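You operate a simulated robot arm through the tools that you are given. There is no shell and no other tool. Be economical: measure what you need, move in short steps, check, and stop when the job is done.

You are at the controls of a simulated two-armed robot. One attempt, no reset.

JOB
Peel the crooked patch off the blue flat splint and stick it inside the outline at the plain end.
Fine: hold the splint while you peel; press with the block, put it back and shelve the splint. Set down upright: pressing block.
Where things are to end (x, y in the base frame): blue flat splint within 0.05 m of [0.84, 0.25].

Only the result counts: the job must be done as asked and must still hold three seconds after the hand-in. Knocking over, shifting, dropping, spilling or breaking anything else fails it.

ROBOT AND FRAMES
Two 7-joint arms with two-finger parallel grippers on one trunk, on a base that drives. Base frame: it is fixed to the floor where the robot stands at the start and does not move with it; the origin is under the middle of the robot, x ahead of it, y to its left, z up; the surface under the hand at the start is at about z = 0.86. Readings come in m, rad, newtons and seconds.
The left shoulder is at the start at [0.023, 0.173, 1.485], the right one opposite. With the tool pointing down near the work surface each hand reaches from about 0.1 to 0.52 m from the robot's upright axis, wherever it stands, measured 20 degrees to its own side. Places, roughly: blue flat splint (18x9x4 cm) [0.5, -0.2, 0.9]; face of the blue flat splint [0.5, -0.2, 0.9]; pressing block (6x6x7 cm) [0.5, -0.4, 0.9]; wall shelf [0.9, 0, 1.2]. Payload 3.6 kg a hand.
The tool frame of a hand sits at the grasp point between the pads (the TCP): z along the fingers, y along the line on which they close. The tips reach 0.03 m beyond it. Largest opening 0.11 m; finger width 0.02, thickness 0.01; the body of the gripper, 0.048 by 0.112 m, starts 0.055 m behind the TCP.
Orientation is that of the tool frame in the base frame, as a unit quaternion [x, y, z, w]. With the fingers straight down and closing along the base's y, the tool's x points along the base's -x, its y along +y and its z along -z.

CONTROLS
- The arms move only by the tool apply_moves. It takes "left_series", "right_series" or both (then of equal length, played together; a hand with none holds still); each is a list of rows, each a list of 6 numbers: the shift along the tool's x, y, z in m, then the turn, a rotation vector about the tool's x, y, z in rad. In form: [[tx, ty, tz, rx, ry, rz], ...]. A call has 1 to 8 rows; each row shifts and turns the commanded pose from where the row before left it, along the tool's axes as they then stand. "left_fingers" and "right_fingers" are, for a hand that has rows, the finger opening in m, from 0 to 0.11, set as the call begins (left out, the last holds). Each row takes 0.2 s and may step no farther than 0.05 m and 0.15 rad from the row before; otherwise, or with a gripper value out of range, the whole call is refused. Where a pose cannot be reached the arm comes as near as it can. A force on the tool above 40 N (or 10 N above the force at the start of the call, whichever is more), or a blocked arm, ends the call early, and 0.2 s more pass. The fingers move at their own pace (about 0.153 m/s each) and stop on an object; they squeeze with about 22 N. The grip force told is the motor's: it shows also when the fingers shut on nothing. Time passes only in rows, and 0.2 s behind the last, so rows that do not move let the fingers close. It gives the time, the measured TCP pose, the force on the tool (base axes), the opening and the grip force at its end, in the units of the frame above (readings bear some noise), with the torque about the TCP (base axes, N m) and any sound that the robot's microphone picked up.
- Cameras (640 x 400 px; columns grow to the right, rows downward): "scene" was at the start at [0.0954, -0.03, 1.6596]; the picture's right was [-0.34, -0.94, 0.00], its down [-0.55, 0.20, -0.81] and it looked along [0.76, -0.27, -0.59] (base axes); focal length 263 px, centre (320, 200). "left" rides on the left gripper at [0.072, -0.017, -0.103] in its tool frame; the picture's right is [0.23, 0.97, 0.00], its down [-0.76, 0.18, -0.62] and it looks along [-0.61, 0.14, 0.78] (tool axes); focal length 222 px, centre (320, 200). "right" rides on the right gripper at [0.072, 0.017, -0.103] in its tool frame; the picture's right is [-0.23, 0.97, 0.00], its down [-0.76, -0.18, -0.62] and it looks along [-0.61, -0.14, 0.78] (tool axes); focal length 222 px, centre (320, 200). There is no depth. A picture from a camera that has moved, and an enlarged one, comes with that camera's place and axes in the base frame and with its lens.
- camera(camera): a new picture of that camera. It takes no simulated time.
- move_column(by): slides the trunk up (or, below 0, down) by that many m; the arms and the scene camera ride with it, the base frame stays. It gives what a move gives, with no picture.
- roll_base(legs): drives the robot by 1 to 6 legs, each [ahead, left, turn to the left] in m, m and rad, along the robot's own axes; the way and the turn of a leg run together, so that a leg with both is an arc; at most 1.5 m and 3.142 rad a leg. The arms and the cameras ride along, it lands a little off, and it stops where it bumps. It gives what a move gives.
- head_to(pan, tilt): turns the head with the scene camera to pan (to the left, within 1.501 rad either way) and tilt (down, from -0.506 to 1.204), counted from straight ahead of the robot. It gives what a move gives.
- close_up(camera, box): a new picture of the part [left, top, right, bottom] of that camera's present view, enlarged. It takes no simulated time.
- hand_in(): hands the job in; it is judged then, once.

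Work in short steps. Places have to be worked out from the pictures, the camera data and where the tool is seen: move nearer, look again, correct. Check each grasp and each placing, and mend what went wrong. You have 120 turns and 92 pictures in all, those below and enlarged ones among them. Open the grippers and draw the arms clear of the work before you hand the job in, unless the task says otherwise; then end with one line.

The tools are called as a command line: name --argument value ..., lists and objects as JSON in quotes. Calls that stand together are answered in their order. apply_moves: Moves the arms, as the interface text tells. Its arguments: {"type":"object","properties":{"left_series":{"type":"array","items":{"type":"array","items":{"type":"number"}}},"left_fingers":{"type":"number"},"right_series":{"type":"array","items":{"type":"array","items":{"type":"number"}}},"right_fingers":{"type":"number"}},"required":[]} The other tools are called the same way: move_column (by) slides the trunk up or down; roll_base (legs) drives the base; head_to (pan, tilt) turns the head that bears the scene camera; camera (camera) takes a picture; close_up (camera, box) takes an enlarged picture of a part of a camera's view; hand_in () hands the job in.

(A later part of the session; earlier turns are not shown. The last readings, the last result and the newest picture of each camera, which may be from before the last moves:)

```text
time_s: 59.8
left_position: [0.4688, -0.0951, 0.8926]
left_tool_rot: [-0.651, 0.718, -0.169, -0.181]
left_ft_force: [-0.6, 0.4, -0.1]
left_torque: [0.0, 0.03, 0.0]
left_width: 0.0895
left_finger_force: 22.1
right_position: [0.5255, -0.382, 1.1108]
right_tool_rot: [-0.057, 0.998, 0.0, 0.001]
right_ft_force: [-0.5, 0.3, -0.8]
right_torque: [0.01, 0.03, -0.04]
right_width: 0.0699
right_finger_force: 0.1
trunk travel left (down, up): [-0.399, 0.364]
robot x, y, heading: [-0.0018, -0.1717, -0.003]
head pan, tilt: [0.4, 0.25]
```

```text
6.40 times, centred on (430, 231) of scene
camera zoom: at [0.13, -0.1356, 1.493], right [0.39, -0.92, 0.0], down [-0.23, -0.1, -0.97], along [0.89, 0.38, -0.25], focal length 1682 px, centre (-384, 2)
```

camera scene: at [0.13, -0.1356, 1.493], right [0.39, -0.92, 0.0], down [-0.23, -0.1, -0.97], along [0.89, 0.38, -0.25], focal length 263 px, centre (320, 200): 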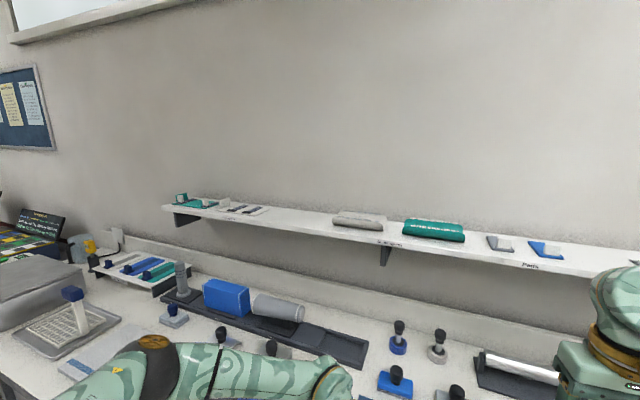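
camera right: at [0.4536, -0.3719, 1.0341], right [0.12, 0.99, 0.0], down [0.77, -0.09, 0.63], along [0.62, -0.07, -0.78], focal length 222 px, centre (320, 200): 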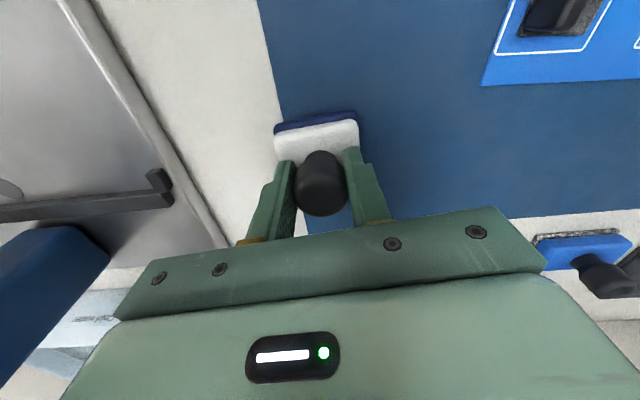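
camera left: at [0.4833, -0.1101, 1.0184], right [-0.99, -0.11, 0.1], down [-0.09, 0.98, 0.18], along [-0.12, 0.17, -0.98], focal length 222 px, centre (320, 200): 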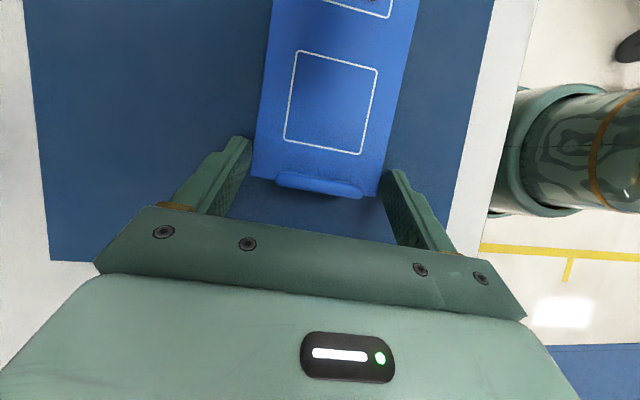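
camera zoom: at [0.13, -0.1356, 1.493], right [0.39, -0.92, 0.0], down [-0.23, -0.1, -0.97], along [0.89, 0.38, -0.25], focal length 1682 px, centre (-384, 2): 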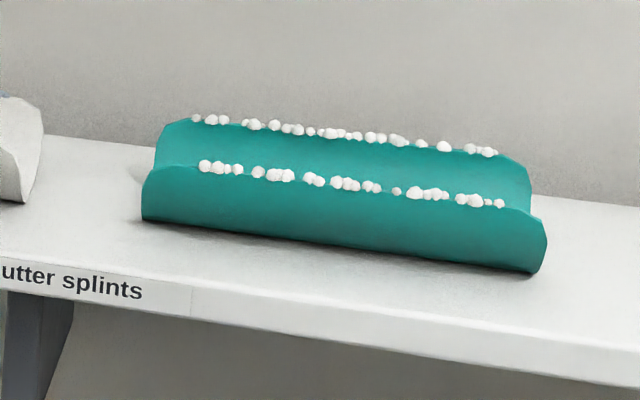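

The shelf is free at y≈0.25, and the splint should lie along y like the others. A middle grip with the tool vertical carries best, and turning the base right brings the left shoulder closer to the shelf. I release the splint and raise both hands first.

apply_moves --left_series '[[0, 0, 0, 0, 0, 0], [0, 0, 0, 0, 0, 0]]' --left_fingers 0.11

apply_moves --left_series '[[0.012, 0, -0.022, 0, 0, 0], [0.02, 0, -0.04, 0, 0, 0], [0.02, 0, -0.04, 0, 0, 0], [0.02, 0, -0.04, 0, 0, 0], [0.02, 0, -0.04, 0, 0, 0], [0.02, 0, -0.04, 0, 0, 0]]' --right_series '[[0, 0, -0.03, 0, 0, 0], [0.03, 0, -0.03, 0, 0, 0], [0.03, 0, -0.03, 0, 0, 0], [0.03, 0, -0.03, 0, 0, 0], [0.03, 0, -0.03, 0, 0, 0], [0.03, 0, -0.03, 0, 0, 0]]'

head_to --pan 0.0 --tilt 0.9

camera --camera "scene"

```text
time_s: 60.4
left_position: [0.4681, -0.0942, 0.8927]
left_tool_rot: [-0.651, 0.718, -0.17, -0.182]
left_ft_force: [0.0, -0.6, 0.3]
left_torque: [-0.02, -0.05, 0.0]
left_width: 0.1101
left_finger_force: 0.2
right_position: [0.526, -0.381, 1.1115]
right_tool_rot: [-0.056, 0.998, 0.002, 0.001]
right_ft_force: [0.2, -0.1, 0.1]
right_torque: [-0.02, 0.04, -0.01]
right_width: 0.0702
right_finger_force: 0.0
trunk travel left (down, up): [-0.399, 0.364]
robot x, y, heading: [0.0011, -0.1701, -0.004]
head pan, tilt: [0.4, 0.25]
```

```text
time_s: 61.8
left_position: [0.4653, -0.0877, 1.1417]
left_tool_rot: [-0.651, 0.718, -0.169, -0.18]
left_ft_force: [-0.2, -0.7, 0.9]
left_torque: [-0.01, -0.03, 0.0]
left_width: 0.11
left_finger_force: 0.1
right_position: [0.373, -0.3982, 1.2909]
right_tool_rot: [-0.056, 0.998, 0.001, 0.002]
right_ft_force: [-0.1, 0.0, 1.1]
right_torque: [0.03, -0.05, -0.02]
right_width: 0.0699
right_finger_force: 0.0
trunk travel left (down, up): [-0.399, 0.364]
robot x, y, heading: [0.0009, -0.1715, 0.001]
head pan, tilt: [0.4, 0.25]
```

```text
time_s: 62.9
left_position: [0.4679, -0.0873, 1.1409]
left_tool_rot: [-0.65, 0.718, -0.169, -0.181]
left_ft_force: [-0.1, 0.2, -0.8]
left_torque: [-0.01, 0.0, -0.02]
left_width: 0.1098
left_finger_force: 0.0
right_position: [0.3756, -0.3988, 1.2895]
right_tool_rot: [-0.056, 0.998, 0.001, 0.001]
right_ft_force: [-0.6, 0.0, -0.7]
right_torque: [-0.01, 0.04, 0.0]
right_width: 0.0698
right_finger_force: 0.0
trunk travel left (down, up): [-0.399, 0.364]
robot x, y, heading: [-0.0005, -0.1715, -0.003]
head pan, tilt: [0.0, 0.901]
```

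```text
33 pictures are left
camera scene: at [0.1192, -0.1719, 1.4362], right [0.0, -1.0, 0.0], down [-0.78, 0.0, -0.62], along [0.62, 0.0, -0.78], focal length 263 px, centre (320, 200)
```

scene: 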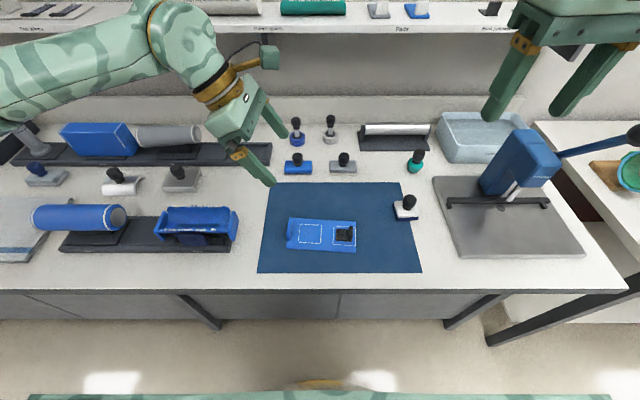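

Everything is clear. I drive left 0.17 m and then turn right 1.05 rad.

roll_base --legs '[[0, 0.17, 0], [0, 0, -1.05]]'

```text
time_s: 67.0
left_position: [0.3089, -0.3623, 1.1404]
left_tool_rot: [-0.208, 0.946, -0.057, -0.24]
left_ft_force: [0.0, 0.8, -0.2]
left_torque: [0.01, 0.03, 0.0]
left_width: 0.1098
left_finger_force: 0.0
right_position: [-0.0054, -0.4427, 1.2913]
right_tool_rot: [0.448, 0.894, 0.0, 0.001]
right_ft_force: [0.9, 0.4, 0.1]
right_torque: [0.04, 0.0, 0.02]
right_width: 0.0701
right_finger_force: 0.0
trunk travel left (down, up): [-0.399, 0.364]
robot x, y, heading: [0.002, -0.0002, -1.042]
head pan, tilt: [0.0, 0.901]
```

The base landed at heading -1.042. I straighten the left hand and turn its yaw towards -95°.

apply_moves --left_series '[[0, 0, 0, 0, -0.125, 0], [0, 0, 0, 0, -0.125, 0], [0, 0, 0, 0, -0.125, 0], [0, 0, 0, 0, -0.125, 0], [0, 0, 0, 0, 0, 0.15], [0, 0, 0, 0, 0, 0.15], [0, 0, 0, 0, 0, 0.15], [0, 0, 0, 0, 0, 0.15]]'

apply_moves --left_series '[[0, 0, 0, 0, 0, 0.15], [0, 0, 0, 0, 0, 0.15], [0, 0, 0, 0, 0, 0.15], [0, 0, 0, 0, 0, 0.15], [0, 0, 0, 0, 0, 0.15], [0, 0, 0, 0, 0, 0.15], [0, 0, 0, 0, 0, 0.15], [0, 0, 0, 0, 0, 0.15]]'

```text
time_s: 68.8
left_position: [0.3083, -0.3632, 1.1404]
left_tool_rot: [0.082, 0.997, -0.004, 0.003]
left_ft_force: [0.0, 0.1, 0.4]
left_torque: [0.02, 0.0, 0.01]
left_width: 0.1102
left_finger_force: 0.0
right_position: [-0.0046, -0.4411, 1.2905]
right_tool_rot: [0.447, 0.894, 0.0, 0.002]
right_ft_force: [0.8, -0.1, 0.4]
right_torque: [0.01, 0.01, -0.03]
right_width: 0.0702
right_finger_force: 0.0
trunk travel left (down, up): [-0.399, 0.364]
robot x, y, heading: [-0.0029, 0.0019, -1.046]
head pan, tilt: [0.0, 0.901]
```

```text
time_s: 70.6
left_position: [0.3098, -0.3632, 1.1414]
left_tool_rot: [0.631, 0.776, -0.002, 0.004]
left_ft_force: [0.0, -0.7, 0.3]
left_torque: [0.02, 0.02, -0.01]
left_width: 0.11
left_finger_force: 0.1
right_position: [-0.0049, -0.4408, 1.2896]
right_tool_rot: [0.448, 0.894, -0.001, 0.001]
right_ft_force: [0.3, 0.2, 0.7]
right_torque: [-0.04, 0.03, 0.02]
right_width: 0.0699
right_finger_force: 0.0
trunk travel left (down, up): [-0.399, 0.364]
robot x, y, heading: [0.0042, -0.0002, -1.04]
head pan, tilt: [0.0, 0.901]
```

Yaw is -78° now. I finish it and move over the splint's middle, then look.

apply_moves --left_series '[[0, 0, 0, 0, 0, 0.15], [0, 0, 0, 0, 0, 0.15], [0.0403, 0.0265, 0, 0, 0, 0], [0.0403, 0.0265, 0, 0, 0, 0], [0.0403, 0.0265, 0, 0, 0, 0], [0.0403, 0.0265, 0, 0, 0, 0], [0.0403, 0.0265, 0, 0, 0, 0]]'

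camera --camera "left"

```text
time_s: 72.2
left_position: [0.3723, -0.2744, 1.1404]
left_tool_rot: [0.717, 0.697, -0.003, 0.007]
left_ft_force: [-0.2, -0.1, -0.1]
left_torque: [0.02, 0.04, 0.0]
left_width: 0.1098
left_finger_force: 0.1
left hand out of reach, approached as far as the arm can: row 2, 5, 6, 7
right_position: [-0.0063, -0.442, 1.2897]
right_tool_rot: [0.448, 0.894, 0.001, 0.002]
right_ft_force: [0.1, 0.1, -0.8]
right_torque: [0.02, -0.02, -0.01]
right_width: 0.0698
right_finger_force: 0.1
trunk travel left (down, up): [-0.399, 0.364]
robot x, y, heading: [0.0004, -0.0026, -1.044]
head pan, tilt: [0.0, 0.901]
```

```text
32 pictures are left
camera left: at [0.3566, -0.1988, 1.2425], right [0.98, 0.2, 0.0], down [0.15, -0.76, 0.64], along [0.13, -0.62, -0.77], focal length 222 px, centre (320, 200)
```

left: 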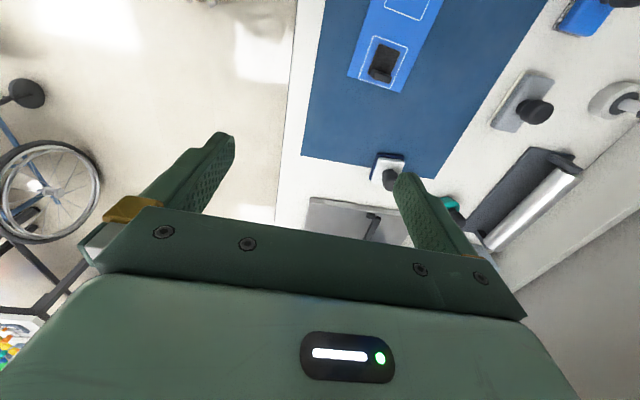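

The wrist limit follows the arm's bearing, so at the shelf only the +85–90° yaw side is usable. I drive so the left shoulder faces the splint squarely and turn the hand back to +85°.

roll_base --legs '[[0.173, -0.1, 0]]'

apply_moves --left_series '[[0, 0, 0, 0, 0, -0.149], [0, 0, 0, 0, 0, -0.149], [0, 0, 0, 0, 0, -0.149], [0, 0, 0, 0, 0, -0.149], [0, 0, 0, 0, 0, -0.149], [0, 0, 0, 0, 0, -0.149], [0, 0, 0, 0, 0, -0.149], [0, 0, 0, 0, 0, -0.149]]'

```text
time_s: 73.8
left_position: [0.3739, -0.4745, 1.1399]
left_tool_rot: [0.717, 0.697, -0.002, 0.008]
left_ft_force: [-0.5, -0.2, 1.0]
left_torque: [0.0, -0.01, 0.0]
left_width: 0.1102
left_finger_force: 0.1
right_position: [-0.0039, -0.6421, 1.2891]
right_tool_rot: [0.448, 0.894, 0.001, 0.002]
right_ft_force: [-0.4, -0.4, 0.4]
right_torque: [0.03, -0.02, -0.02]
right_width: 0.07
right_finger_force: 0.1
trunk travel left (down, up): [-0.399, 0.364]
robot x, y, heading: [0.0024, -0.2014, -1.043]
head pan, tilt: [0.0, 0.901]
```

```text
time_s: 75.5
left_position: [0.3752, -0.4743, 1.1401]
left_tool_rot: [0.2, 0.98, -0.007, 0.005]
left_ft_force: [0.9, -0.4, 0.3]
left_torque: [0.01, 0.01, -0.03]
left_width: 0.1102
left_finger_force: 0.1
right_position: [-0.0029, -0.6406, 1.2913]
right_tool_rot: [0.448, 0.894, 0.0, 0.002]
right_ft_force: [-0.1, -0.4, -0.3]
right_torque: [-0.02, 0.01, 0.0]
right_width: 0.0697
right_finger_force: 0.1
trunk travel left (down, up): [-0.399, 0.364]
robot x, y, heading: [0.0009, -0.2007, -1.042]
head pan, tilt: [0.0, 0.901]
```

Yaw is -23°. I now translate over the splint and then turn the rest.

apply_moves --left_series '[[0.0055, 0.0442, 0, 0, 0, 0], [0.0055, 0.0442, 0, 0, 0, 0], [0.0055, 0.0442, 0, 0, 0, 0], [0.0055, 0.0442, 0, 0, 0, 0], [0.0055, 0.0442, 0, 0, 0, 0], [0.0055, 0.0442, 0, 0, 0, 0], [0.0055, 0.0442, 0, 0, 0, 0], [0, 0, 0, 0, 0, -0.14]]'

apply_moves --left_series '[[0, 0, 0, 0, 0, -0.145], [0, 0, 0, 0, 0, -0.145], [0, 0, 0, 0, 0, -0.145], [0, 0, 0, 0, 0, -0.145], [0, 0, 0, 0, 0, -0.145], [0, 0, 0, 0, 0, -0.145], [0, 0, 0, 0, 0, -0.145], [0, 0, 0, 0, 0, -0.145]]'

apply_moves --left_series '[[0, 0, 0, 0, 0, -0.145], [0, 0, 0, 0, 0, -0.145], [0, 0, 0, 0, 0, -0.145], [0, 0, 0, 0, 0, -0.145]]'

camera --camera "left"

```text
time_s: 77.3
left_position: [0.468, -0.1761, 1.1378]
left_tool_rot: [0.133, 0.991, -0.007, 0.004]
left_ft_force: [-0.6, 0.5, -0.3]
left_torque: [-0.01, 0.02, 0.01]
left_width: 0.11
left_finger_force: 0.0
left hand out of reach, approached as far as the arm can: row 6
right_position: [-0.0023, -0.6421, 1.2898]
right_tool_rot: [0.448, 0.894, 0.0, 0.001]
right_ft_force: [0.2, 0.4, 0.2]
right_torque: [0.01, 0.01, 0.0]
right_width: 0.0702
right_finger_force: 0.1
trunk travel left (down, up): [-0.399, 0.364]
robot x, y, heading: [0.0016, -0.2013, -1.04]
head pan, tilt: [0.0, 0.901]
```

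```text
time_s: 79.2
left_position: [0.4674, -0.1772, 1.1375]
left_tool_rot: [-0.433, 0.901, -0.007, -0.001]
left_ft_force: [-0.1, 0.6, -0.8]
left_torque: [-0.02, 0.01, -0.01]
left_width: 0.11
left_finger_force: 0.1
right_position: [-0.0036, -0.6395, 1.2904]
right_tool_rot: [0.448, 0.894, 0.0, 0.002]
right_ft_force: [0.7, -0.7, -0.1]
right_torque: [-0.01, 0.01, -0.05]
right_width: 0.0698
right_finger_force: 0.0
trunk travel left (down, up): [-0.399, 0.364]
robot x, y, heading: [-0.0022, -0.2037, -1.044]
head pan, tilt: [0.0, 0.901]
```

```text
time_s: 80.2
left_position: [0.468, -0.176, 1.1376]
left_tool_rot: [-0.673, 0.74, -0.006, -0.004]
left_ft_force: [-0.5, 0.1, 0.3]
left_torque: [0.01, 0.0, 0.01]
left_width: 0.11
left_finger_force: 0.1
right_position: [-0.0024, -0.6411, 1.2908]
right_tool_rot: [0.448, 0.894, 0.0, 0.002]
right_ft_force: [0.0, -0.9, -0.5]
right_torque: [-0.01, 0.02, -0.02]
right_width: 0.0698
right_finger_force: 0.0
trunk travel left (down, up): [-0.399, 0.364]
robot x, y, heading: [-0.0005, -0.2003, -1.039]
head pan, tilt: [0.0, 0.901]
```

```text
31 pictures are left
camera left: at [0.4773, -0.2477, 1.2423], right [-0.99, -0.13, 0.0], down [-0.11, 0.78, 0.61], along [-0.08, 0.61, -0.79], focal length 222 px, centre (320, 200)
```

left: 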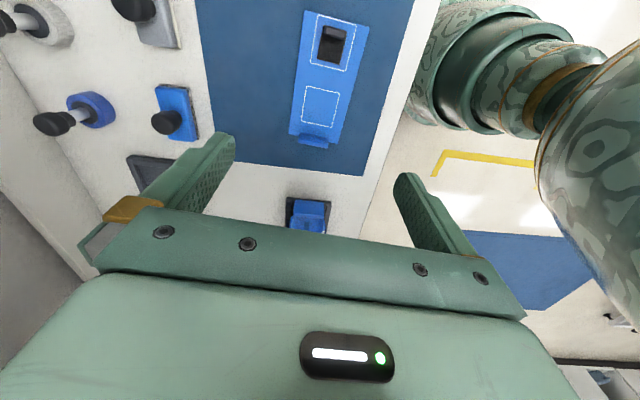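

The left hand is over the splint's middle and square to it. I correct x by -7 mm and descend most of the way with the fingers fully open.

apply_moves --left_series '[[0, 0.007, 0.03, 0, 0, 0], [0, 0, 0.045, 0, 0, 0], [0, 0, 0.045, 0, 0, 0], [0, 0, 0.045, 0, 0, 0], [0, 0, 0.03, 0, 0, 0]]'

camera --camera "left"

head_to --pan 0.7 --tilt 0.9

camera --camera "scene"

```text
time_s: 81.3
left_position: [0.4718, -0.1806, 0.9432]
left_tool_rot: [-0.673, 0.74, -0.008, -0.002]
left_ft_force: [-0.3, -0.4, -0.1]
left_torque: [0.0, -0.02, 0.0]
left_width: 0.11
left_finger_force: 0.1
left hand out of reach, approached as far as the arm can: row 1
right_position: [-0.0039, -0.6398, 1.2906]
right_tool_rot: [0.447, 0.894, 0.0, 0.002]
right_ft_force: [-0.7, -0.1, -0.5]
right_torque: [-0.02, -0.02, 0.03]
right_width: 0.0699
right_finger_force: 0.1
trunk travel left (down, up): [-0.399, 0.364]
robot x, y, heading: [-0.0009, -0.2015, -1.042]
head pan, tilt: [0.0, 0.901]
```

```text
30 pictures are left
camera left: at [0.481, -0.2518, 1.0472], right [-0.99, -0.13, 0.0], down [-0.11, 0.78, 0.61], along [-0.08, 0.61, -0.79], focal length 222 px, centre (320, 200)
```

left: 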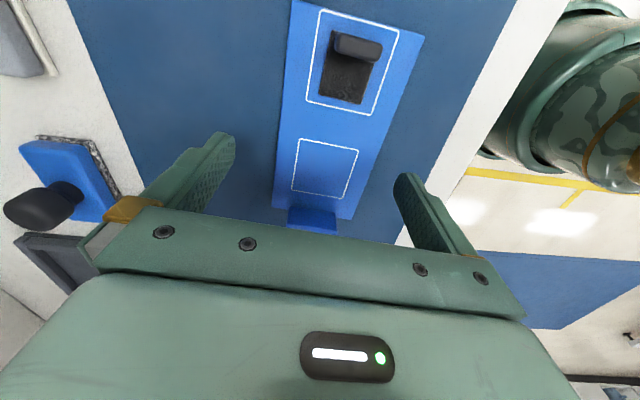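

```text
time_s: 82.4
left_position: [0.4717, -0.1817, 0.9437]
left_tool_rot: [-0.672, 0.741, -0.008, -0.002]
left_ft_force: [-0.7, -0.3, 0.3]
left_torque: [0.03, -0.02, 0.0]
left_width: 0.11
left_finger_force: 0.1
right_position: [-0.0039, -0.6401, 1.2915]
right_tool_rot: [0.449, 0.894, 0.0, 0.002]
right_ft_force: [-0.4, 0.2, 0.1]
right_torque: [-0.01, 0.01, -0.04]
right_width: 0.0701
right_finger_force: 0.0
trunk travel left (down, up): [-0.399, 0.364]
robot x, y, heading: [0.0024, -0.2023, -1.039]
head pan, tilt: [0.7, 0.901]
```

```text
29 pictures are left
camera scene: at [0.0945, -0.2655, 1.4361], right [-0.34, -0.94, 0.0], down [-0.74, 0.26, -0.62], along [0.58, -0.21, -0.78], focal length 263 px, centre (320, 200)
```

scene: 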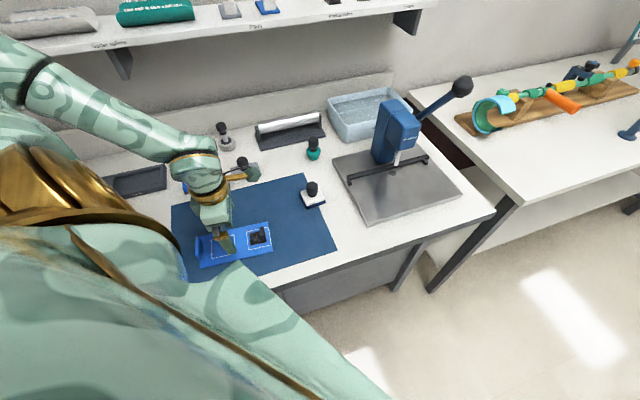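

The arm is folded too tightly here to come back in x. I raise the hand a little, move the base 0.12 m away from the table, and re-extend.

apply_moves --left_series '[[0, 0, -0.04, 0, 0, 0], [0, 0, -0.04, 0, 0, 0]]'

roll_base --legs '[[-0.06, -0.104, 0]]'

```text
time_s: 83.0
left_position: [0.4696, -0.1783, 1.0231]
left_tool_rot: [-0.672, 0.74, -0.007, -0.003]
left_ft_force: [0.2, 0.1, 0.2]
left_torque: [0.0, 0.02, 0.03]
left_width: 0.1099
left_finger_force: 0.0
right_position: [-0.0048, -0.6391, 1.2899]
right_tool_rot: [0.447, 0.894, 0.0, 0.003]
right_ft_force: [-0.2, -0.8, 0.1]
right_torque: [-0.02, 0.01, -0.01]
right_width: 0.0702
right_finger_force: 0.1
trunk travel left (down, up): [-0.399, 0.364]
robot x, y, heading: [0.0028, -0.2041, -1.045]
head pan, tilt: [0.7, 0.901]
```

```text
time_s: 84.3
left_position: [0.3495, -0.1819, 1.0224]
left_tool_rot: [-0.672, 0.741, -0.008, -0.001]
left_ft_force: [-0.6, 0.5, 0.1]
left_torque: [0.02, -0.01, 0.01]
left_width: 0.1099
left_finger_force: 0.0
right_position: [-0.1257, -0.6412, 1.2901]
right_tool_rot: [0.448, 0.894, 0.0, 0.002]
right_ft_force: [-0.9, 0.4, 0.1]
right_torque: [0.02, -0.01, -0.01]
right_width: 0.07
right_finger_force: 0.1
trunk travel left (down, up): [-0.399, 0.364]
robot x, y, heading: [-0.1179, -0.2028, -1.047]
head pan, tilt: [0.7, 0.901]
```

I extend back over the splint's middle at (0.461,-0.178) and descend to z≈0.92.

apply_moves --left_series '[[-0.0049, -0.0369, 0, 0, 0, 0], [-0.0049, -0.0369, 0, 0, 0, 0], [-0.0049, -0.0369, 0, 0, 0, 0], [0, 0, 0.035, 0, 0, 0], [0, 0, 0.03, 0, 0, 0], [0, 0, 0, 0, 0, 0]]'

camera --camera "left"

close_up --camera "scene" --box '[160, 130, 420, 300]'

```text
time_s: 85.7
left_position: [0.463, -0.1775, 0.9581]
left_tool_rot: [-0.672, 0.74, -0.008, -0.003]
left_ft_force: [-0.7, -0.1, 0.0]
left_torque: [0.03, 0.0, -0.02]
left_width: 0.1101
left_finger_force: 0.1
right_position: [-0.1255, -0.6415, 1.2902]
right_tool_rot: [0.449, 0.894, 0.0, 0.001]
right_ft_force: [-0.5, 0.6, -0.1]
right_torque: [-0.03, 0.0, 0.02]
right_width: 0.0698
right_finger_force: 0.1
trunk travel left (down, up): [-0.399, 0.364]
robot x, y, heading: [-0.121, -0.2019, -1.04]
head pan, tilt: [0.7, 0.901]
```

```text
28 pictures are left
camera left: at [0.4724, -0.2492, 1.0627], right [-0.99, -0.13, -0.01], down [-0.11, 0.78, 0.61], along [-0.08, 0.61, -0.79], focal length 222 px, centre (320, 200)
```

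left: 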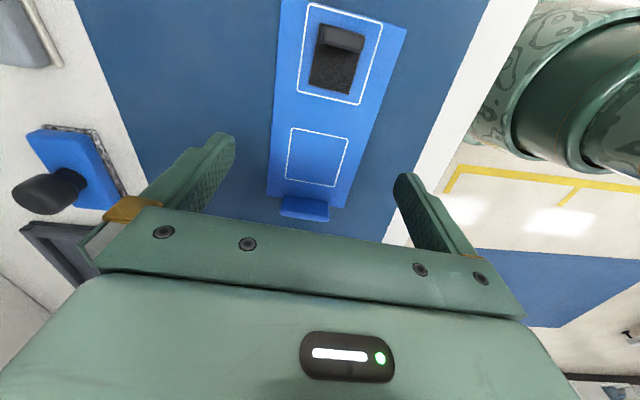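

```text
2.35 times, centred on (290, 215) of scene
camera zoom: at [-0.0268, -0.2667, 1.4362], right [-0.34, -0.94, 0.0], down [-0.74, 0.26, -0.62], along [0.58, -0.21, -0.78], focal length 618 px, centre (391, 165)
```

zoom: 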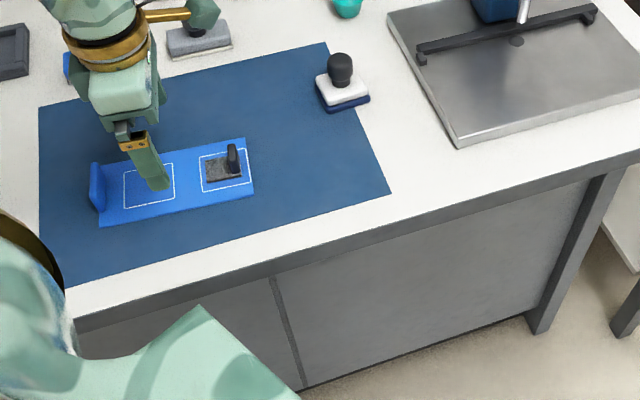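

The splint's edges lie symmetrically between the fingers. I descend to z≈0.894 and close.

apply_moves --left_series '[[0, 0, 0.03, 0, 0, 0], [0, 0, 0.025, 0, 0, 0], [0, 0, 0.009, 0, 0, 0], [0, 0, 0, 0, 0, 0]]'

apply_moves --left_series '[[0, 0, 0, 0, 0, 0], [0, 0, 0, 0, 0, 0], [0, 0, 0, 0, 0, 0]]' --left_fingers 0.07

```text
time_s: 86.7
left_position: [0.4627, -0.1784, 0.895]
left_tool_rot: [-0.672, 0.74, -0.008, -0.003]
left_ft_force: [0.7, 0.7, -0.1]
left_torque: [0.04, 0.0, 0.01]
left_width: 0.1098
left_finger_force: 0.1
right_position: [-0.1258, -0.6424, 1.2901]
right_tool_rot: [0.449, 0.894, 0.001, 0.001]
right_ft_force: [0.7, 0.2, 1.0]
right_torque: [0.0, 0.01, -0.02]
right_width: 0.0704
right_finger_force: 0.0
trunk travel left (down, up): [-0.399, 0.364]
robot x, y, heading: [-0.1192, -0.2011, -1.04]
head pan, tilt: [0.7, 0.901]
```

```text
time_s: 87.5
left_position: [0.4641, -0.1791, 0.8943]
left_tool_rot: [-0.672, 0.741, -0.008, -0.002]
left_ft_force: [0.4, 0.4, 0.3]
left_torque: [0.0, 0.02, 0.0]
left_width: 0.0701
left_finger_force: 0.0
right_position: [-0.1244, -0.6412, 1.2911]
right_tool_rot: [0.449, 0.894, 0.0, 0.001]
right_ft_force: [0.1, 0.6, -0.2]
right_torque: [-0.03, -0.01, 0.02]
right_width: 0.07
right_finger_force: 0.1
trunk travel left (down, up): [-0.399, 0.364]
robot x, y, heading: [-0.1203, -0.2051, -1.043]
head pan, tilt: [0.7, 0.901]
```

The fingers closed above the face: the splint is thinner than I assumed. I reopen, go down until the tips nearly touch the mat, and close again.

apply_moves --left_series '[[0, 0, 0, 0, 0, 0], [0, 0, 0, 0, 0, 0]]' --left_fingers 0.11

apply_moves --left_series '[[0, 0, 0.0025, 0, 0, 0], [0, 0, 0, 0, 0, 0]]'

apply_moves --left_series '[[0, 0, 0.0015, 0, 0, 0], [0, 0, 0, 0, 0, 0]]'

```text
time_s: 88.1
left_position: [0.4639, -0.1799, 0.8935]
left_tool_rot: [-0.672, 0.741, -0.008, -0.003]
left_ft_force: [0.5, -0.5, 0.2]
left_torque: [-0.03, 0.03, 0.02]
left_width: 0.1099
left_finger_force: 0.1
right_position: [-0.1247, -0.6411, 1.2905]
right_tool_rot: [0.448, 0.894, 0.001, 0.002]
right_ft_force: [0.6, 0.5, 0.4]
right_torque: [-0.01, -0.02, 0.01]
right_width: 0.0699
right_finger_force: 0.0
trunk travel left (down, up): [-0.399, 0.364]
robot x, y, heading: [-0.1187, -0.2057, -1.046]
head pan, tilt: [0.7, 0.901]
```

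```text
time_s: 88.7
left_position: [0.4633, -0.1791, 0.8933]
left_tool_rot: [-0.672, 0.741, -0.01, -0.001]
left_ft_force: [1.0, 1.2, 14.2]
left_torque: [0.06, -0.81, 0.12]
left_width: 0.1101
left_finger_force: 0.1
right_position: [-0.1258, -0.6422, 1.2906]
right_tool_rot: [0.449, 0.894, 0.001, 0.002]
right_ft_force: [0.3, -0.3, -0.5]
right_torque: [0.02, 0.02, -0.03]
right_width: 0.0701
right_finger_force: 0.1
trunk travel left (down, up): [-0.399, 0.364]
robot x, y, heading: [-0.1217, -0.2061, -1.042]
head pan, tilt: [0.7, 0.901]
```

```text
time_s: 89.3
left_position: [0.4623, -0.1784, 0.8926]
left_tool_rot: [-0.672, 0.74, -0.011, -0.001]
left_ft_force: [2.4, 2.1, 29.7]
left_torque: [0.06, -1.72, 0.18]
left_width: 0.11
left_finger_force: 0.1
right_position: [-0.1269, -0.6408, 1.2906]
right_tool_rot: [0.448, 0.894, 0.001, 0.003]
right_ft_force: [-0.3, -0.1, 0.8]
right_torque: [0.02, -0.02, 0.01]
right_width: 0.0702
right_finger_force: 0.0
trunk travel left (down, up): [-0.399, 0.364]
robot x, y, heading: [-0.1208, -0.2026, -1.041]
head pan, tilt: [0.7, 0.901]
```

The tips touch the mat at TCP z≈0.893. I ease off to light contact and close there.

apply_moves --left_series '[[0, 0, -0.003, 0, 0, 0], [0, 0, 0, 0, 0, 0]]'

apply_moves --left_series '[[0, 0, 0, 0, 0, 0], [0, 0, 0, 0, 0, 0], [0, 0, 0, 0, 0, 0]]' --left_fingers 0.08

close_up --camera "left" --box '[190, 0, 450, 200]'

```text
time_s: 89.9
left_position: [0.4632, -0.1787, 0.8938]
left_tool_rot: [-0.672, 0.741, -0.007, -0.004]
left_ft_force: [4.1, -0.3, 13.1]
left_torque: [-0.02, -0.9, -0.04]
left_width: 0.1099
left_finger_force: 0.0
right_position: [-0.1257, -0.6403, 1.2904]
right_tool_rot: [0.448, 0.894, 0.0, 0.002]
right_ft_force: [0.3, 1.0, -0.4]
right_torque: [-0.01, 0.01, -0.05]
right_width: 0.07
right_finger_force: 0.0
trunk travel left (down, up): [-0.399, 0.364]
robot x, y, heading: [-0.1173, -0.2041, -1.043]
head pan, tilt: [0.7, 0.901]
```

```text
time_s: 90.7
left_position: [0.4608, -0.1794, 0.8935]
left_tool_rot: [-0.672, 0.74, -0.007, -0.002]
left_ft_force: [-3.3, -2.0, 9.4]
left_torque: [0.0, -0.39, -0.08]
left_width: 0.084
left_finger_force: 4.3
right_position: [-0.1266, -0.6419, 1.291]
right_tool_rot: [0.449, 0.894, 0.001, 0.002]
right_ft_force: [-0.9, 0.6, 0.4]
right_torque: [-0.01, 0.01, -0.04]
right_width: 0.07
right_finger_force: 0.1
trunk travel left (down, up): [-0.399, 0.364]
robot x, y, heading: [-0.1213, -0.203, -1.041]
head pan, tilt: [0.7, 0.901]
```

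```text
2.00 times, centred on (320, 100) of left
camera zoom: at [0.471, -0.2503, 0.9981], right [-0.99, -0.13, 0.0], down [-0.11, 0.78, 0.61], along [-0.08, 0.61, -0.79], focal length 444 px, centre (320, 400)
```

zoom: 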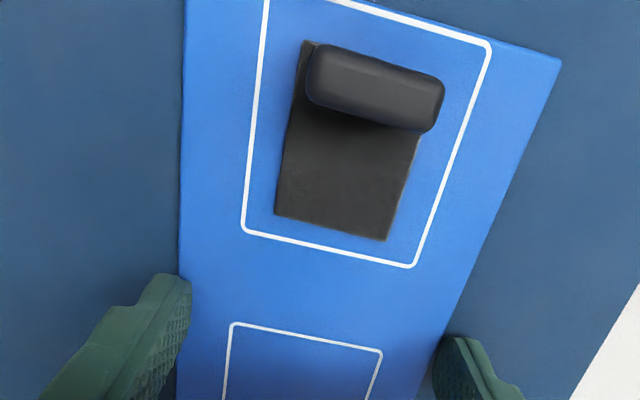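

The far finger touches first and rode up over the thin edge. I open, level the hand by 0.02 rad, and feel again for even contact.

apply_moves --left_series '[[0, 0, 0, 0, 0, 0], [0, 0, 0, 0, 0, 0]]' --left_fingers 0.11

apply_moves --left_series '[[0, 0, -0.004, 0, 0, 0], [0, 0, 0, 0.02, 0, 0], [0, 0, 0, 0, 0, 0]]'

apply_moves --left_series '[[0, 0, 0.003, 0, 0, 0], [0, 0, 0, 0, 0, 0]]'

apply_moves --left_series '[[0, 0, 0.002, 0, 0, 0], [0, 0, 0, 0, 0, 0]]'

```text
time_s: 91.3
left_position: [0.4627, -0.1789, 0.8929]
left_tool_rot: [-0.671, 0.741, -0.008, -0.003]
left_ft_force: [-2.2, 0.1, 6.8]
left_torque: [0.05, -0.31, 0.04]
left_width: 0.1085
left_finger_force: 0.1
right_position: [-0.1257, -0.6414, 1.2909]
right_tool_rot: [0.447, 0.894, 0.0, 0.002]
right_ft_force: [-0.7, -0.8, 0.3]
right_torque: [0.03, 0.04, 0.04]
right_width: 0.07
right_finger_force: 0.1
trunk travel left (down, up): [-0.399, 0.364]
robot x, y, heading: [-0.12, -0.2004, -1.04]
head pan, tilt: [0.7, 0.901]
```

```text
time_s: 92.1
left_position: [0.4631, -0.1788, 0.8976]
left_tool_rot: [-0.672, 0.741, -0.015, 0.004]
left_ft_force: [1.1, -0.1, -0.5]
left_torque: [0.0, 0.02, 0.0]
left_width: 0.1098
left_finger_force: 0.1
right_position: [-0.1246, -0.6423, 1.2905]
right_tool_rot: [0.449, 0.894, 0.0, 0.001]
right_ft_force: [0.0, 0.2, 0.5]
right_torque: [-0.01, -0.01, 0.01]
right_width: 0.0699
right_finger_force: 0.1
trunk travel left (down, up): [-0.399, 0.364]
robot x, y, heading: [-0.1178, -0.2016, -1.041]
head pan, tilt: [0.7, 0.901]
```

```text
time_s: 92.7
left_position: [0.4644, -0.1779, 0.8942]
left_tool_rot: [-0.672, 0.741, -0.016, 0.004]
left_ft_force: [0.0, -0.5, 0.3]
left_torque: [0.01, 0.01, -0.03]
left_width: 0.1099
left_finger_force: 0.0
right_position: [-0.126, -0.6406, 1.29]
right_tool_rot: [0.448, 0.894, 0.0, 0.002]
right_ft_force: [-0.6, -1.0, 0.2]
right_torque: [0.04, 0.05, -0.01]
right_width: 0.0699
right_finger_force: 0.1
trunk travel left (down, up): [-0.399, 0.364]
robot x, y, heading: [-0.1193, -0.2017, -1.043]
head pan, tilt: [0.7, 0.901]
```

```text
time_s: 93.3
left_position: [0.4633, -0.1789, 0.8931]
left_tool_rot: [-0.672, 0.741, -0.015, 0.004]
left_ft_force: [-0.1, 0.4, 2.0]
left_torque: [0.01, -0.15, 0.02]
left_width: 0.1099
left_finger_force: 0.0
right_position: [-0.1253, -0.6407, 1.2911]
right_tool_rot: [0.449, 0.894, 0.0, 0.001]
right_ft_force: [-0.7, -0.2, 0.6]
right_torque: [-0.05, -0.01, -0.04]
right_width: 0.0699
right_finger_force: 0.1
trunk travel left (down, up): [-0.399, 0.364]
robot x, y, heading: [-0.1232, -0.2038, -1.038]
head pan, tilt: [0.7, 0.901]
```

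Far-side contact comes first again, and a straight-down tip seems to ride over the edge. The leaned grip held well before, so I go up, undo the levelling and lean 0.4 rad for a middle grip.

apply_moves --left_series '[[0, 0, -0.03, 0, 0, 0], [-0.01, 0, 0, -0.02, 0, 0], [0, 0, 0, 0, 0.133, 0], [0, 0, 0, 0, 0.133, 0], [0, 0, 0, 0, 0.133, 0], [0, 0, 0, 0, 0, 0]]'

camera --camera "left"

```text
time_s: 94.7
left_position: [0.4647, -0.1684, 0.9207]
left_tool_rot: [-0.657, 0.726, -0.141, -0.149]
left_ft_force: [-0.3, 0.4, 1.1]
left_torque: [-0.01, -0.01, 0.03]
left_width: 0.1103
left_finger_force: 0.1
right_position: [-0.1256, -0.6428, 1.2904]
right_tool_rot: [0.449, 0.893, 0.0, 0.002]
right_ft_force: [-0.2, -0.9, 1.2]
right_torque: [-0.01, 0.01, 0.03]
right_width: 0.0699
right_finger_force: 0.1
trunk travel left (down, up): [-0.399, 0.364]
robot x, y, heading: [-0.1224, -0.2057, -1.045]
head pan, tilt: [0.7, 0.901]
```

```text
25 pictures are left
camera left: at [0.477, -0.194, 1.046], right [-0.99, -0.11, 0.08], down [-0.09, 0.96, 0.26], along [-0.11, 0.25, -0.96], focal length 222 px, centre (320, 200)
```

left: 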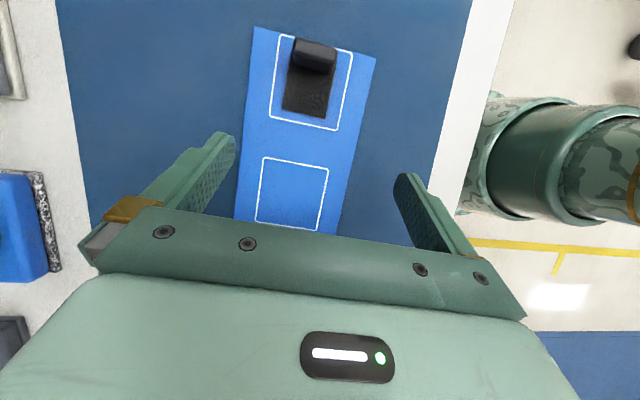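

This view shows the earlier close pushed the splint about 13 mm in +x, with its middle now near x=0.4765 — so the far finger was on top of it. I re-centre by +12.5 mm and descend.

apply_moves --left_series '[[0, -0.0125, 0, 0, 0, 0], [0, 0, 0, 0, 0, 0]]'

camera --camera "left"

apply_moves --left_series '[[-0.0052, 0, 0.0119, 0, 0, 0], [-0.0052, 0, 0.0119, 0, 0, 0], [0, 0, 0, 0, 0, 0]]'

apply_moves --left_series '[[-0.001, 0, 0.0023, 0, 0, 0], [0, 0, 0, 0, 0, 0]]'

```text
time_s: 95.3
left_position: [0.4761, -0.169, 0.9223]
left_tool_rot: [-0.657, 0.726, -0.14, -0.15]
left_ft_force: [-0.3, -0.2, -0.4]
left_torque: [0.02, 0.02, 0.0]
left_width: 0.1099
left_finger_force: 0.0
right_position: [-0.1239, -0.6424, 1.2902]
right_tool_rot: [0.448, 0.894, 0.001, 0.003]
right_ft_force: [0.9, 0.7, 0.1]
right_torque: [-0.02, -0.02, 0.01]
right_width: 0.07
right_finger_force: 0.0
trunk travel left (down, up): [-0.399, 0.364]
robot x, y, heading: [-0.1187, -0.2011, -1.044]
head pan, tilt: [0.7, 0.901]
```

```text
24 pictures are left
camera left: at [0.4893, -0.1949, 1.0459], right [-0.99, -0.11, 0.08], down [-0.09, 0.96, 0.26], along [-0.11, 0.25, -0.96], focal length 222 px, centre (320, 200)
```

left: 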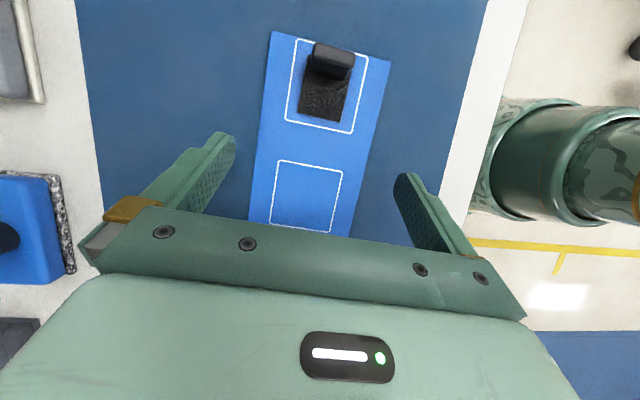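

```text
time_s: 96.1
left_position: [0.4763, -0.1695, 0.896]
left_tool_rot: [-0.657, 0.725, -0.142, -0.149]
left_ft_force: [0.4, -0.1, 0.3]
left_torque: [0.02, 0.01, 0.05]
left_width: 0.1101
left_finger_force: 0.0
right_position: [-0.125, -0.6414, 1.2894]
right_tool_rot: [0.448, 0.894, 0.0, 0.002]
right_ft_force: [0.1, 0.0, 0.1]
right_torque: [-0.04, -0.02, 0.0]
right_width: 0.0701
right_finger_force: 0.1
trunk travel left (down, up): [-0.399, 0.364]
robot x, y, heading: [-0.1209, -0.2065, -1.044]
head pan, tilt: [0.7, 0.901]
```

```text
time_s: 96.7
left_position: [0.4768, -0.1706, 0.8933]
left_tool_rot: [-0.656, 0.726, -0.141, -0.15]
left_ft_force: [-0.9, 0.0, 0.1]
left_torque: [-0.02, 0.0, -0.01]
left_width: 0.1099
left_finger_force: 0.1
right_position: [-0.1244, -0.6404, 1.2901]
right_tool_rot: [0.448, 0.894, -0.001, 0.002]
right_ft_force: [0.1, 0.1, 0.6]
right_torque: [-0.02, 0.01, 0.0]
right_width: 0.0699
right_finger_force: 0.1
trunk travel left (down, up): [-0.399, 0.364]
robot x, y, heading: [-0.1205, -0.1987, -1.042]
head pan, tilt: [0.7, 0.901]
```

No contact yet, and the splint's middle is still some 4 mm to +x. I adjust, go down 1 mm more and close.

apply_moves --left_series '[[-0.0005, -0.0035, 0.0011, 0, 0, 0], [0, 0, 0, 0, 0, 0]]'

apply_moves --left_series '[[0, 0, 0, 0, 0, 0], [0, 0, 0, 0, 0, 0], [0, 0, 0, 0, 0, 0]]' --left_fingers 0.08

```text
time_s: 97.3
left_position: [0.4798, -0.1714, 0.8919]
left_tool_rot: [-0.657, 0.725, -0.142, -0.149]
left_ft_force: [0.0, 0.6, 0.5]
left_torque: [-0.01, 0.02, -0.01]
left_width: 0.1101
left_finger_force: 0.0
right_position: [-0.1254, -0.6409, 1.2914]
right_tool_rot: [0.449, 0.894, 0.0, 0.003]
right_ft_force: [-0.1, 0.8, -0.4]
right_torque: [-0.02, 0.01, 0.0]
right_width: 0.0699
right_finger_force: 0.0
trunk travel left (down, up): [-0.399, 0.364]
robot x, y, heading: [-0.115, -0.2052, -1.047]
head pan, tilt: [0.7, 0.901]
```

```text
time_s: 98.1
left_position: [0.4791, -0.1706, 0.8927]
left_tool_rot: [-0.657, 0.725, -0.141, -0.15]
left_ft_force: [-0.1, 1.0, 0.3]
left_torque: [-0.02, -0.02, -0.01]
left_width: 0.0892
left_finger_force: 22.0
right_position: [-0.1249, -0.6406, 1.2904]
right_tool_rot: [0.448, 0.894, 0.0, 0.002]
right_ft_force: [-0.3, 1.1, 0.2]
right_torque: [-0.01, -0.03, 0.0]
right_width: 0.0699
right_finger_force: 0.1
trunk travel left (down, up): [-0.399, 0.364]
robot x, y, heading: [-0.1215, -0.2022, -1.045]
head pan, tilt: [0.7, 0.901]
```

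The splint is gripped (0.0892 m, 22 N). I lift it a few centimetres and look.

apply_moves --left_series '[[0.004, 0, -0.0092, 0, 0, 0], [0.008, 0, -0.0183, 0, 0, 0], [0.008, 0, -0.0183, 0, 0, 0], [0, 0, 0, 0, 0, 0]]' --left_fingers 0.06

close_up --camera "scene" --box '[160, 130, 420, 300]'

camera --camera "left"

```text
time_s: 99.1
left_position: [0.4798, -0.1701, 0.942]
left_tool_rot: [-0.657, 0.726, -0.14, -0.149]
left_ft_force: [-0.2, -0.1, -0.3]
left_torque: [0.0, 0.01, 0.01]
left_width: 0.0892
left_finger_force: 21.7
right_position: [-0.1236, -0.6417, 1.2903]
right_tool_rot: [0.449, 0.894, 0.0, 0.002]
right_ft_force: [-0.1, 0.3, 0.9]
right_torque: [-0.05, 0.0, -0.02]
right_width: 0.0699
right_finger_force: 0.1
trunk travel left (down, up): [-0.399, 0.364]
robot x, y, heading: [-0.1196, -0.204, -1.045]
head pan, tilt: [0.7, 0.901]
```

```text
2.35 times, centred on (290, 215) of scene
camera zoom: at [-0.0261, -0.2666, 1.4361], right [-0.34, -0.94, 0.0], down [-0.74, 0.26, -0.62], along [0.58, -0.21, -0.78], focal length 618 px, centre (391, 165)
```

zoom: 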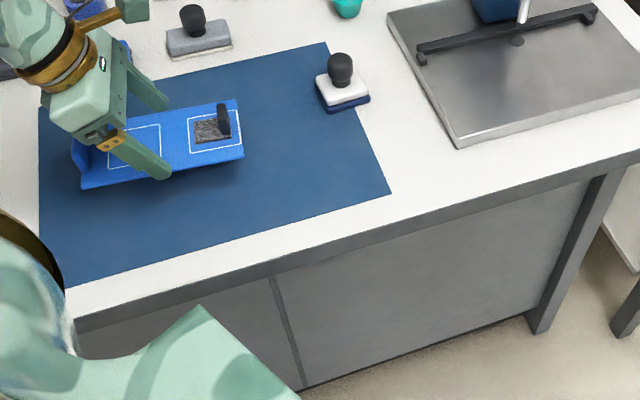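

```text
22 pictures are left
camera left: at [0.4928, -0.1955, 1.0671], right [-0.99, -0.11, 0.08], down [-0.09, 0.96, 0.26], along [-0.11, 0.25, -0.96], focal length 222 px, centre (320, 200)
```

left: 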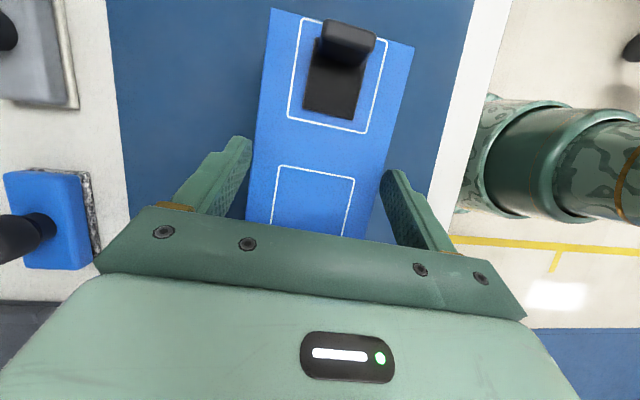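

The splint is held level with the patch in place. I raise the trunk 0.25 m and lift the hand further.

move_column --by 0.25

apply_moves --left_series '[[0.016, 0, -0.0367, 0, 0, 0], [0.016, 0, -0.0367, 0, 0, 0], [0.016, 0, -0.0367, 0, 0, 0]]'

roll_base --legs '[[-0.286, 0.165, 0]]'

```text
time_s: 101.6
left_position: [0.4786, -0.1704, 1.1917]
left_tool_rot: [-0.657, 0.725, -0.141, -0.15]
left_ft_force: [-0.1, 0.0, -0.2]
left_torque: [0.01, -0.01, -0.02]
left_width: 0.089
left_finger_force: 21.5
right_position: [-0.1238, -0.6418, 1.54]
right_tool_rot: [0.449, 0.894, -0.001, 0.001]
right_ft_force: [-0.1, 0.0, 0.3]
right_torque: [0.02, 0.01, 0.02]
right_width: 0.0697
right_finger_force: 0.1
trunk travel left (down, up): [-0.649, 0.114]
robot x, y, heading: [-0.1199, -0.2022, -1.047]
head pan, tilt: [0.7, 0.901]
```

```text
time_s: 102.4
left_position: [0.4787, -0.1701, 1.3132]
left_tool_rot: [-0.657, 0.725, -0.141, -0.149]
left_ft_force: [-0.8, -0.5, -0.3]
left_torque: [0.03, 0.02, 0.0]
left_width: 0.0892
left_finger_force: 22.4
right_position: [-0.1254, -0.6416, 1.5399]
right_tool_rot: [0.448, 0.894, -0.001, 0.002]
right_ft_force: [-0.4, 0.8, 0.7]
right_torque: [-0.03, -0.01, -0.04]
right_width: 0.07
right_finger_force: 0.0
trunk travel left (down, up): [-0.649, 0.114]
robot x, y, heading: [-0.1164, -0.2059, -1.044]
head pan, tilt: [0.7, 0.901]
```

```text
time_s: 104.6
left_position: [0.4781, 0.1579, 1.3131]
left_tool_rot: [-0.656, 0.727, -0.14, -0.149]
left_ft_force: [0.7, -0.5, -1.0]
left_torque: [0.01, 0.01, -0.01]
left_width: 0.089
left_finger_force: 21.7
right_position: [-0.126, -0.3118, 1.54]
right_tool_rot: [0.448, 0.894, 0.0, 0.002]
right_ft_force: [-0.2, -0.4, -0.9]
right_torque: [0.01, 0.02, 0.0]
right_width: 0.0699
right_finger_force: 0.1
trunk travel left (down, up): [-0.649, 0.114]
robot x, y, heading: [-0.1198, 0.123, -1.046]
head pan, tilt: [0.7, 0.901]
```

The base is at (-0.12, 0.12). I move 0.15 m towards the shelf and turn the head to look at it.

roll_base --legs '[[0.075, 0.13, 0]]'

head_to --pan 1.25 --tilt 0.45

camera --camera "scene"

```text
time_s: 106.0
left_position: [0.625, 0.1592, 1.3135]
left_tool_rot: [-0.657, 0.726, -0.141, -0.149]
left_ft_force: [-0.1, -0.4, -0.5]
left_torque: [0.02, -0.01, -0.03]
left_width: 0.0889
left_finger_force: 22.0
right_position: [0.0216, -0.3143, 1.5404]
right_tool_rot: [0.449, 0.893, 0.001, 0.004]
right_ft_force: [-0.6, 0.0, -0.6]
right_torque: [0.0, -0.02, 0.04]
right_width: 0.0704
right_finger_force: 0.1
trunk travel left (down, up): [-0.649, 0.114]
robot x, y, heading: [0.0304, 0.1252, -1.04]
head pan, tilt: [0.7, 0.901]
```

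```text
time_s: 107.0
left_position: [0.6269, 0.159, 1.3126]
left_tool_rot: [-0.656, 0.726, -0.141, -0.15]
left_ft_force: [-0.9, 0.2, -0.2]
left_torque: [-0.03, 0.01, -0.01]
left_width: 0.0889
left_finger_force: 22.0
right_position: [0.0228, -0.3119, 1.5404]
right_tool_rot: [0.45, 0.893, -0.001, 0.002]
right_ft_force: [-1.1, -0.2, -0.3]
right_torque: [0.01, 0.0, 0.03]
right_width: 0.0698
right_finger_force: 0.1
trunk travel left (down, up): [-0.649, 0.114]
robot x, y, heading: [0.0317, 0.1245, -1.039]
head pan, tilt: [1.25, 0.45]
```

```text
21 pictures are left
camera scene: at [0.1248, 0.1352, 1.7257], right [0.2, -0.98, 0.0], down [-0.43, -0.09, -0.9], along [0.88, 0.18, -0.44], focal length 263 px, centre (320, 200)
```

scene: 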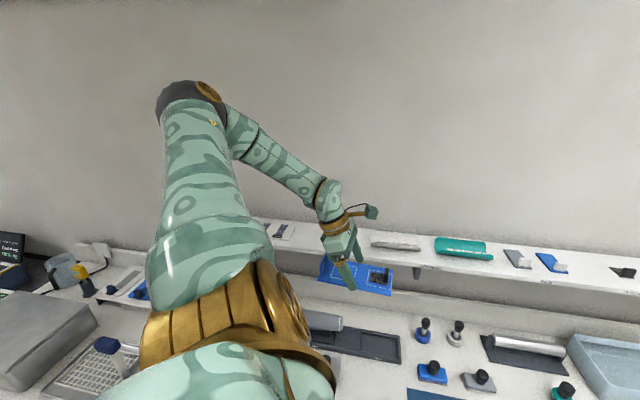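

I enlarge the shelf section to locate its edges from this angle.

close_up --camera "scene" --box '[240, 200, 440, 310]'

```text
3.20 times, centred on (340, 255) of scene
camera zoom: at [0.1248, 0.1352, 1.7257], right [0.2, -0.98, 0.0], down [-0.43, -0.09, -0.9], along [0.88, 0.18, -0.44], focal length 841 px, centre (256, 24)
```

zoom: 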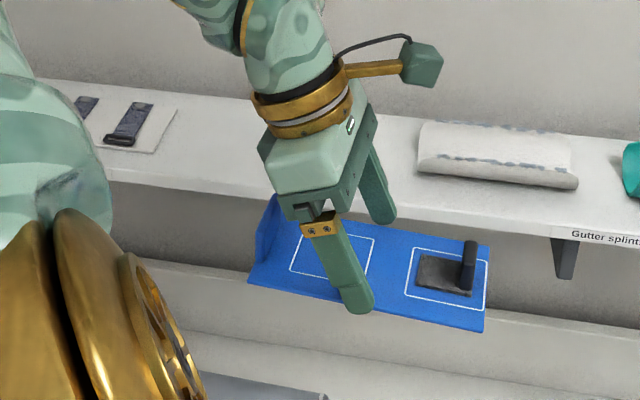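

The geometry agrees across both views: shelf top z≈1.22, from x≈0.79 to 0.955, free between y≈0.12 and 0.39. The splint hangs level. I aim its centre at (0.853,0.252) and first drive 0.06 m closer.

roll_base --legs '[[0.03, 0.052, 0]]'

apply_moves --left_series '[[-0.0365, -0.0095, -0.0155, 0, 0, 0], [-0.0365, -0.0095, -0.0155, 0, 0, 0]]'

```text
time_s: 107.9
left_position: [0.6824, 0.1584, 1.3147]
left_tool_rot: [-0.656, 0.727, -0.141, -0.148]
left_ft_force: [-0.7, 0.0, -1.6]
left_torque: [0.05, -0.02, 0.01]
left_width: 0.0894
left_finger_force: 22.3
right_position: [0.0778, -0.3133, 1.5411]
right_tool_rot: [0.45, 0.893, 0.002, 0.004]
right_ft_force: [-0.5, 0.1, -0.3]
right_torque: [0.05, -0.04, -0.04]
right_width: 0.0699
right_finger_force: 0.1
trunk travel left (down, up): [-0.649, 0.114]
robot x, y, heading: [0.0902, 0.1243, -1.042]
head pan, tilt: [1.25, 0.45]
```

```text
time_s: 108.5
left_position: [0.7115, 0.2374, 1.313]
left_tool_rot: [-0.656, 0.726, -0.142, -0.15]
left_ft_force: [-0.2, -0.6, -0.7]
left_torque: [-0.04, 0.03, 0.0]
left_width: 0.0891
left_finger_force: 22.5
right_position: [0.0809, -0.31, 1.5416]
right_tool_rot: [0.449, 0.893, 0.0, 0.003]
right_ft_force: [0.3, 0.6, -1.2]
right_torque: [0.0, -0.04, 0.01]
right_width: 0.0698
right_finger_force: 0.1
trunk travel left (down, up): [-0.649, 0.114]
robot x, y, heading: [0.0891, 0.1284, -1.043]
head pan, tilt: [1.25, 0.45]
```

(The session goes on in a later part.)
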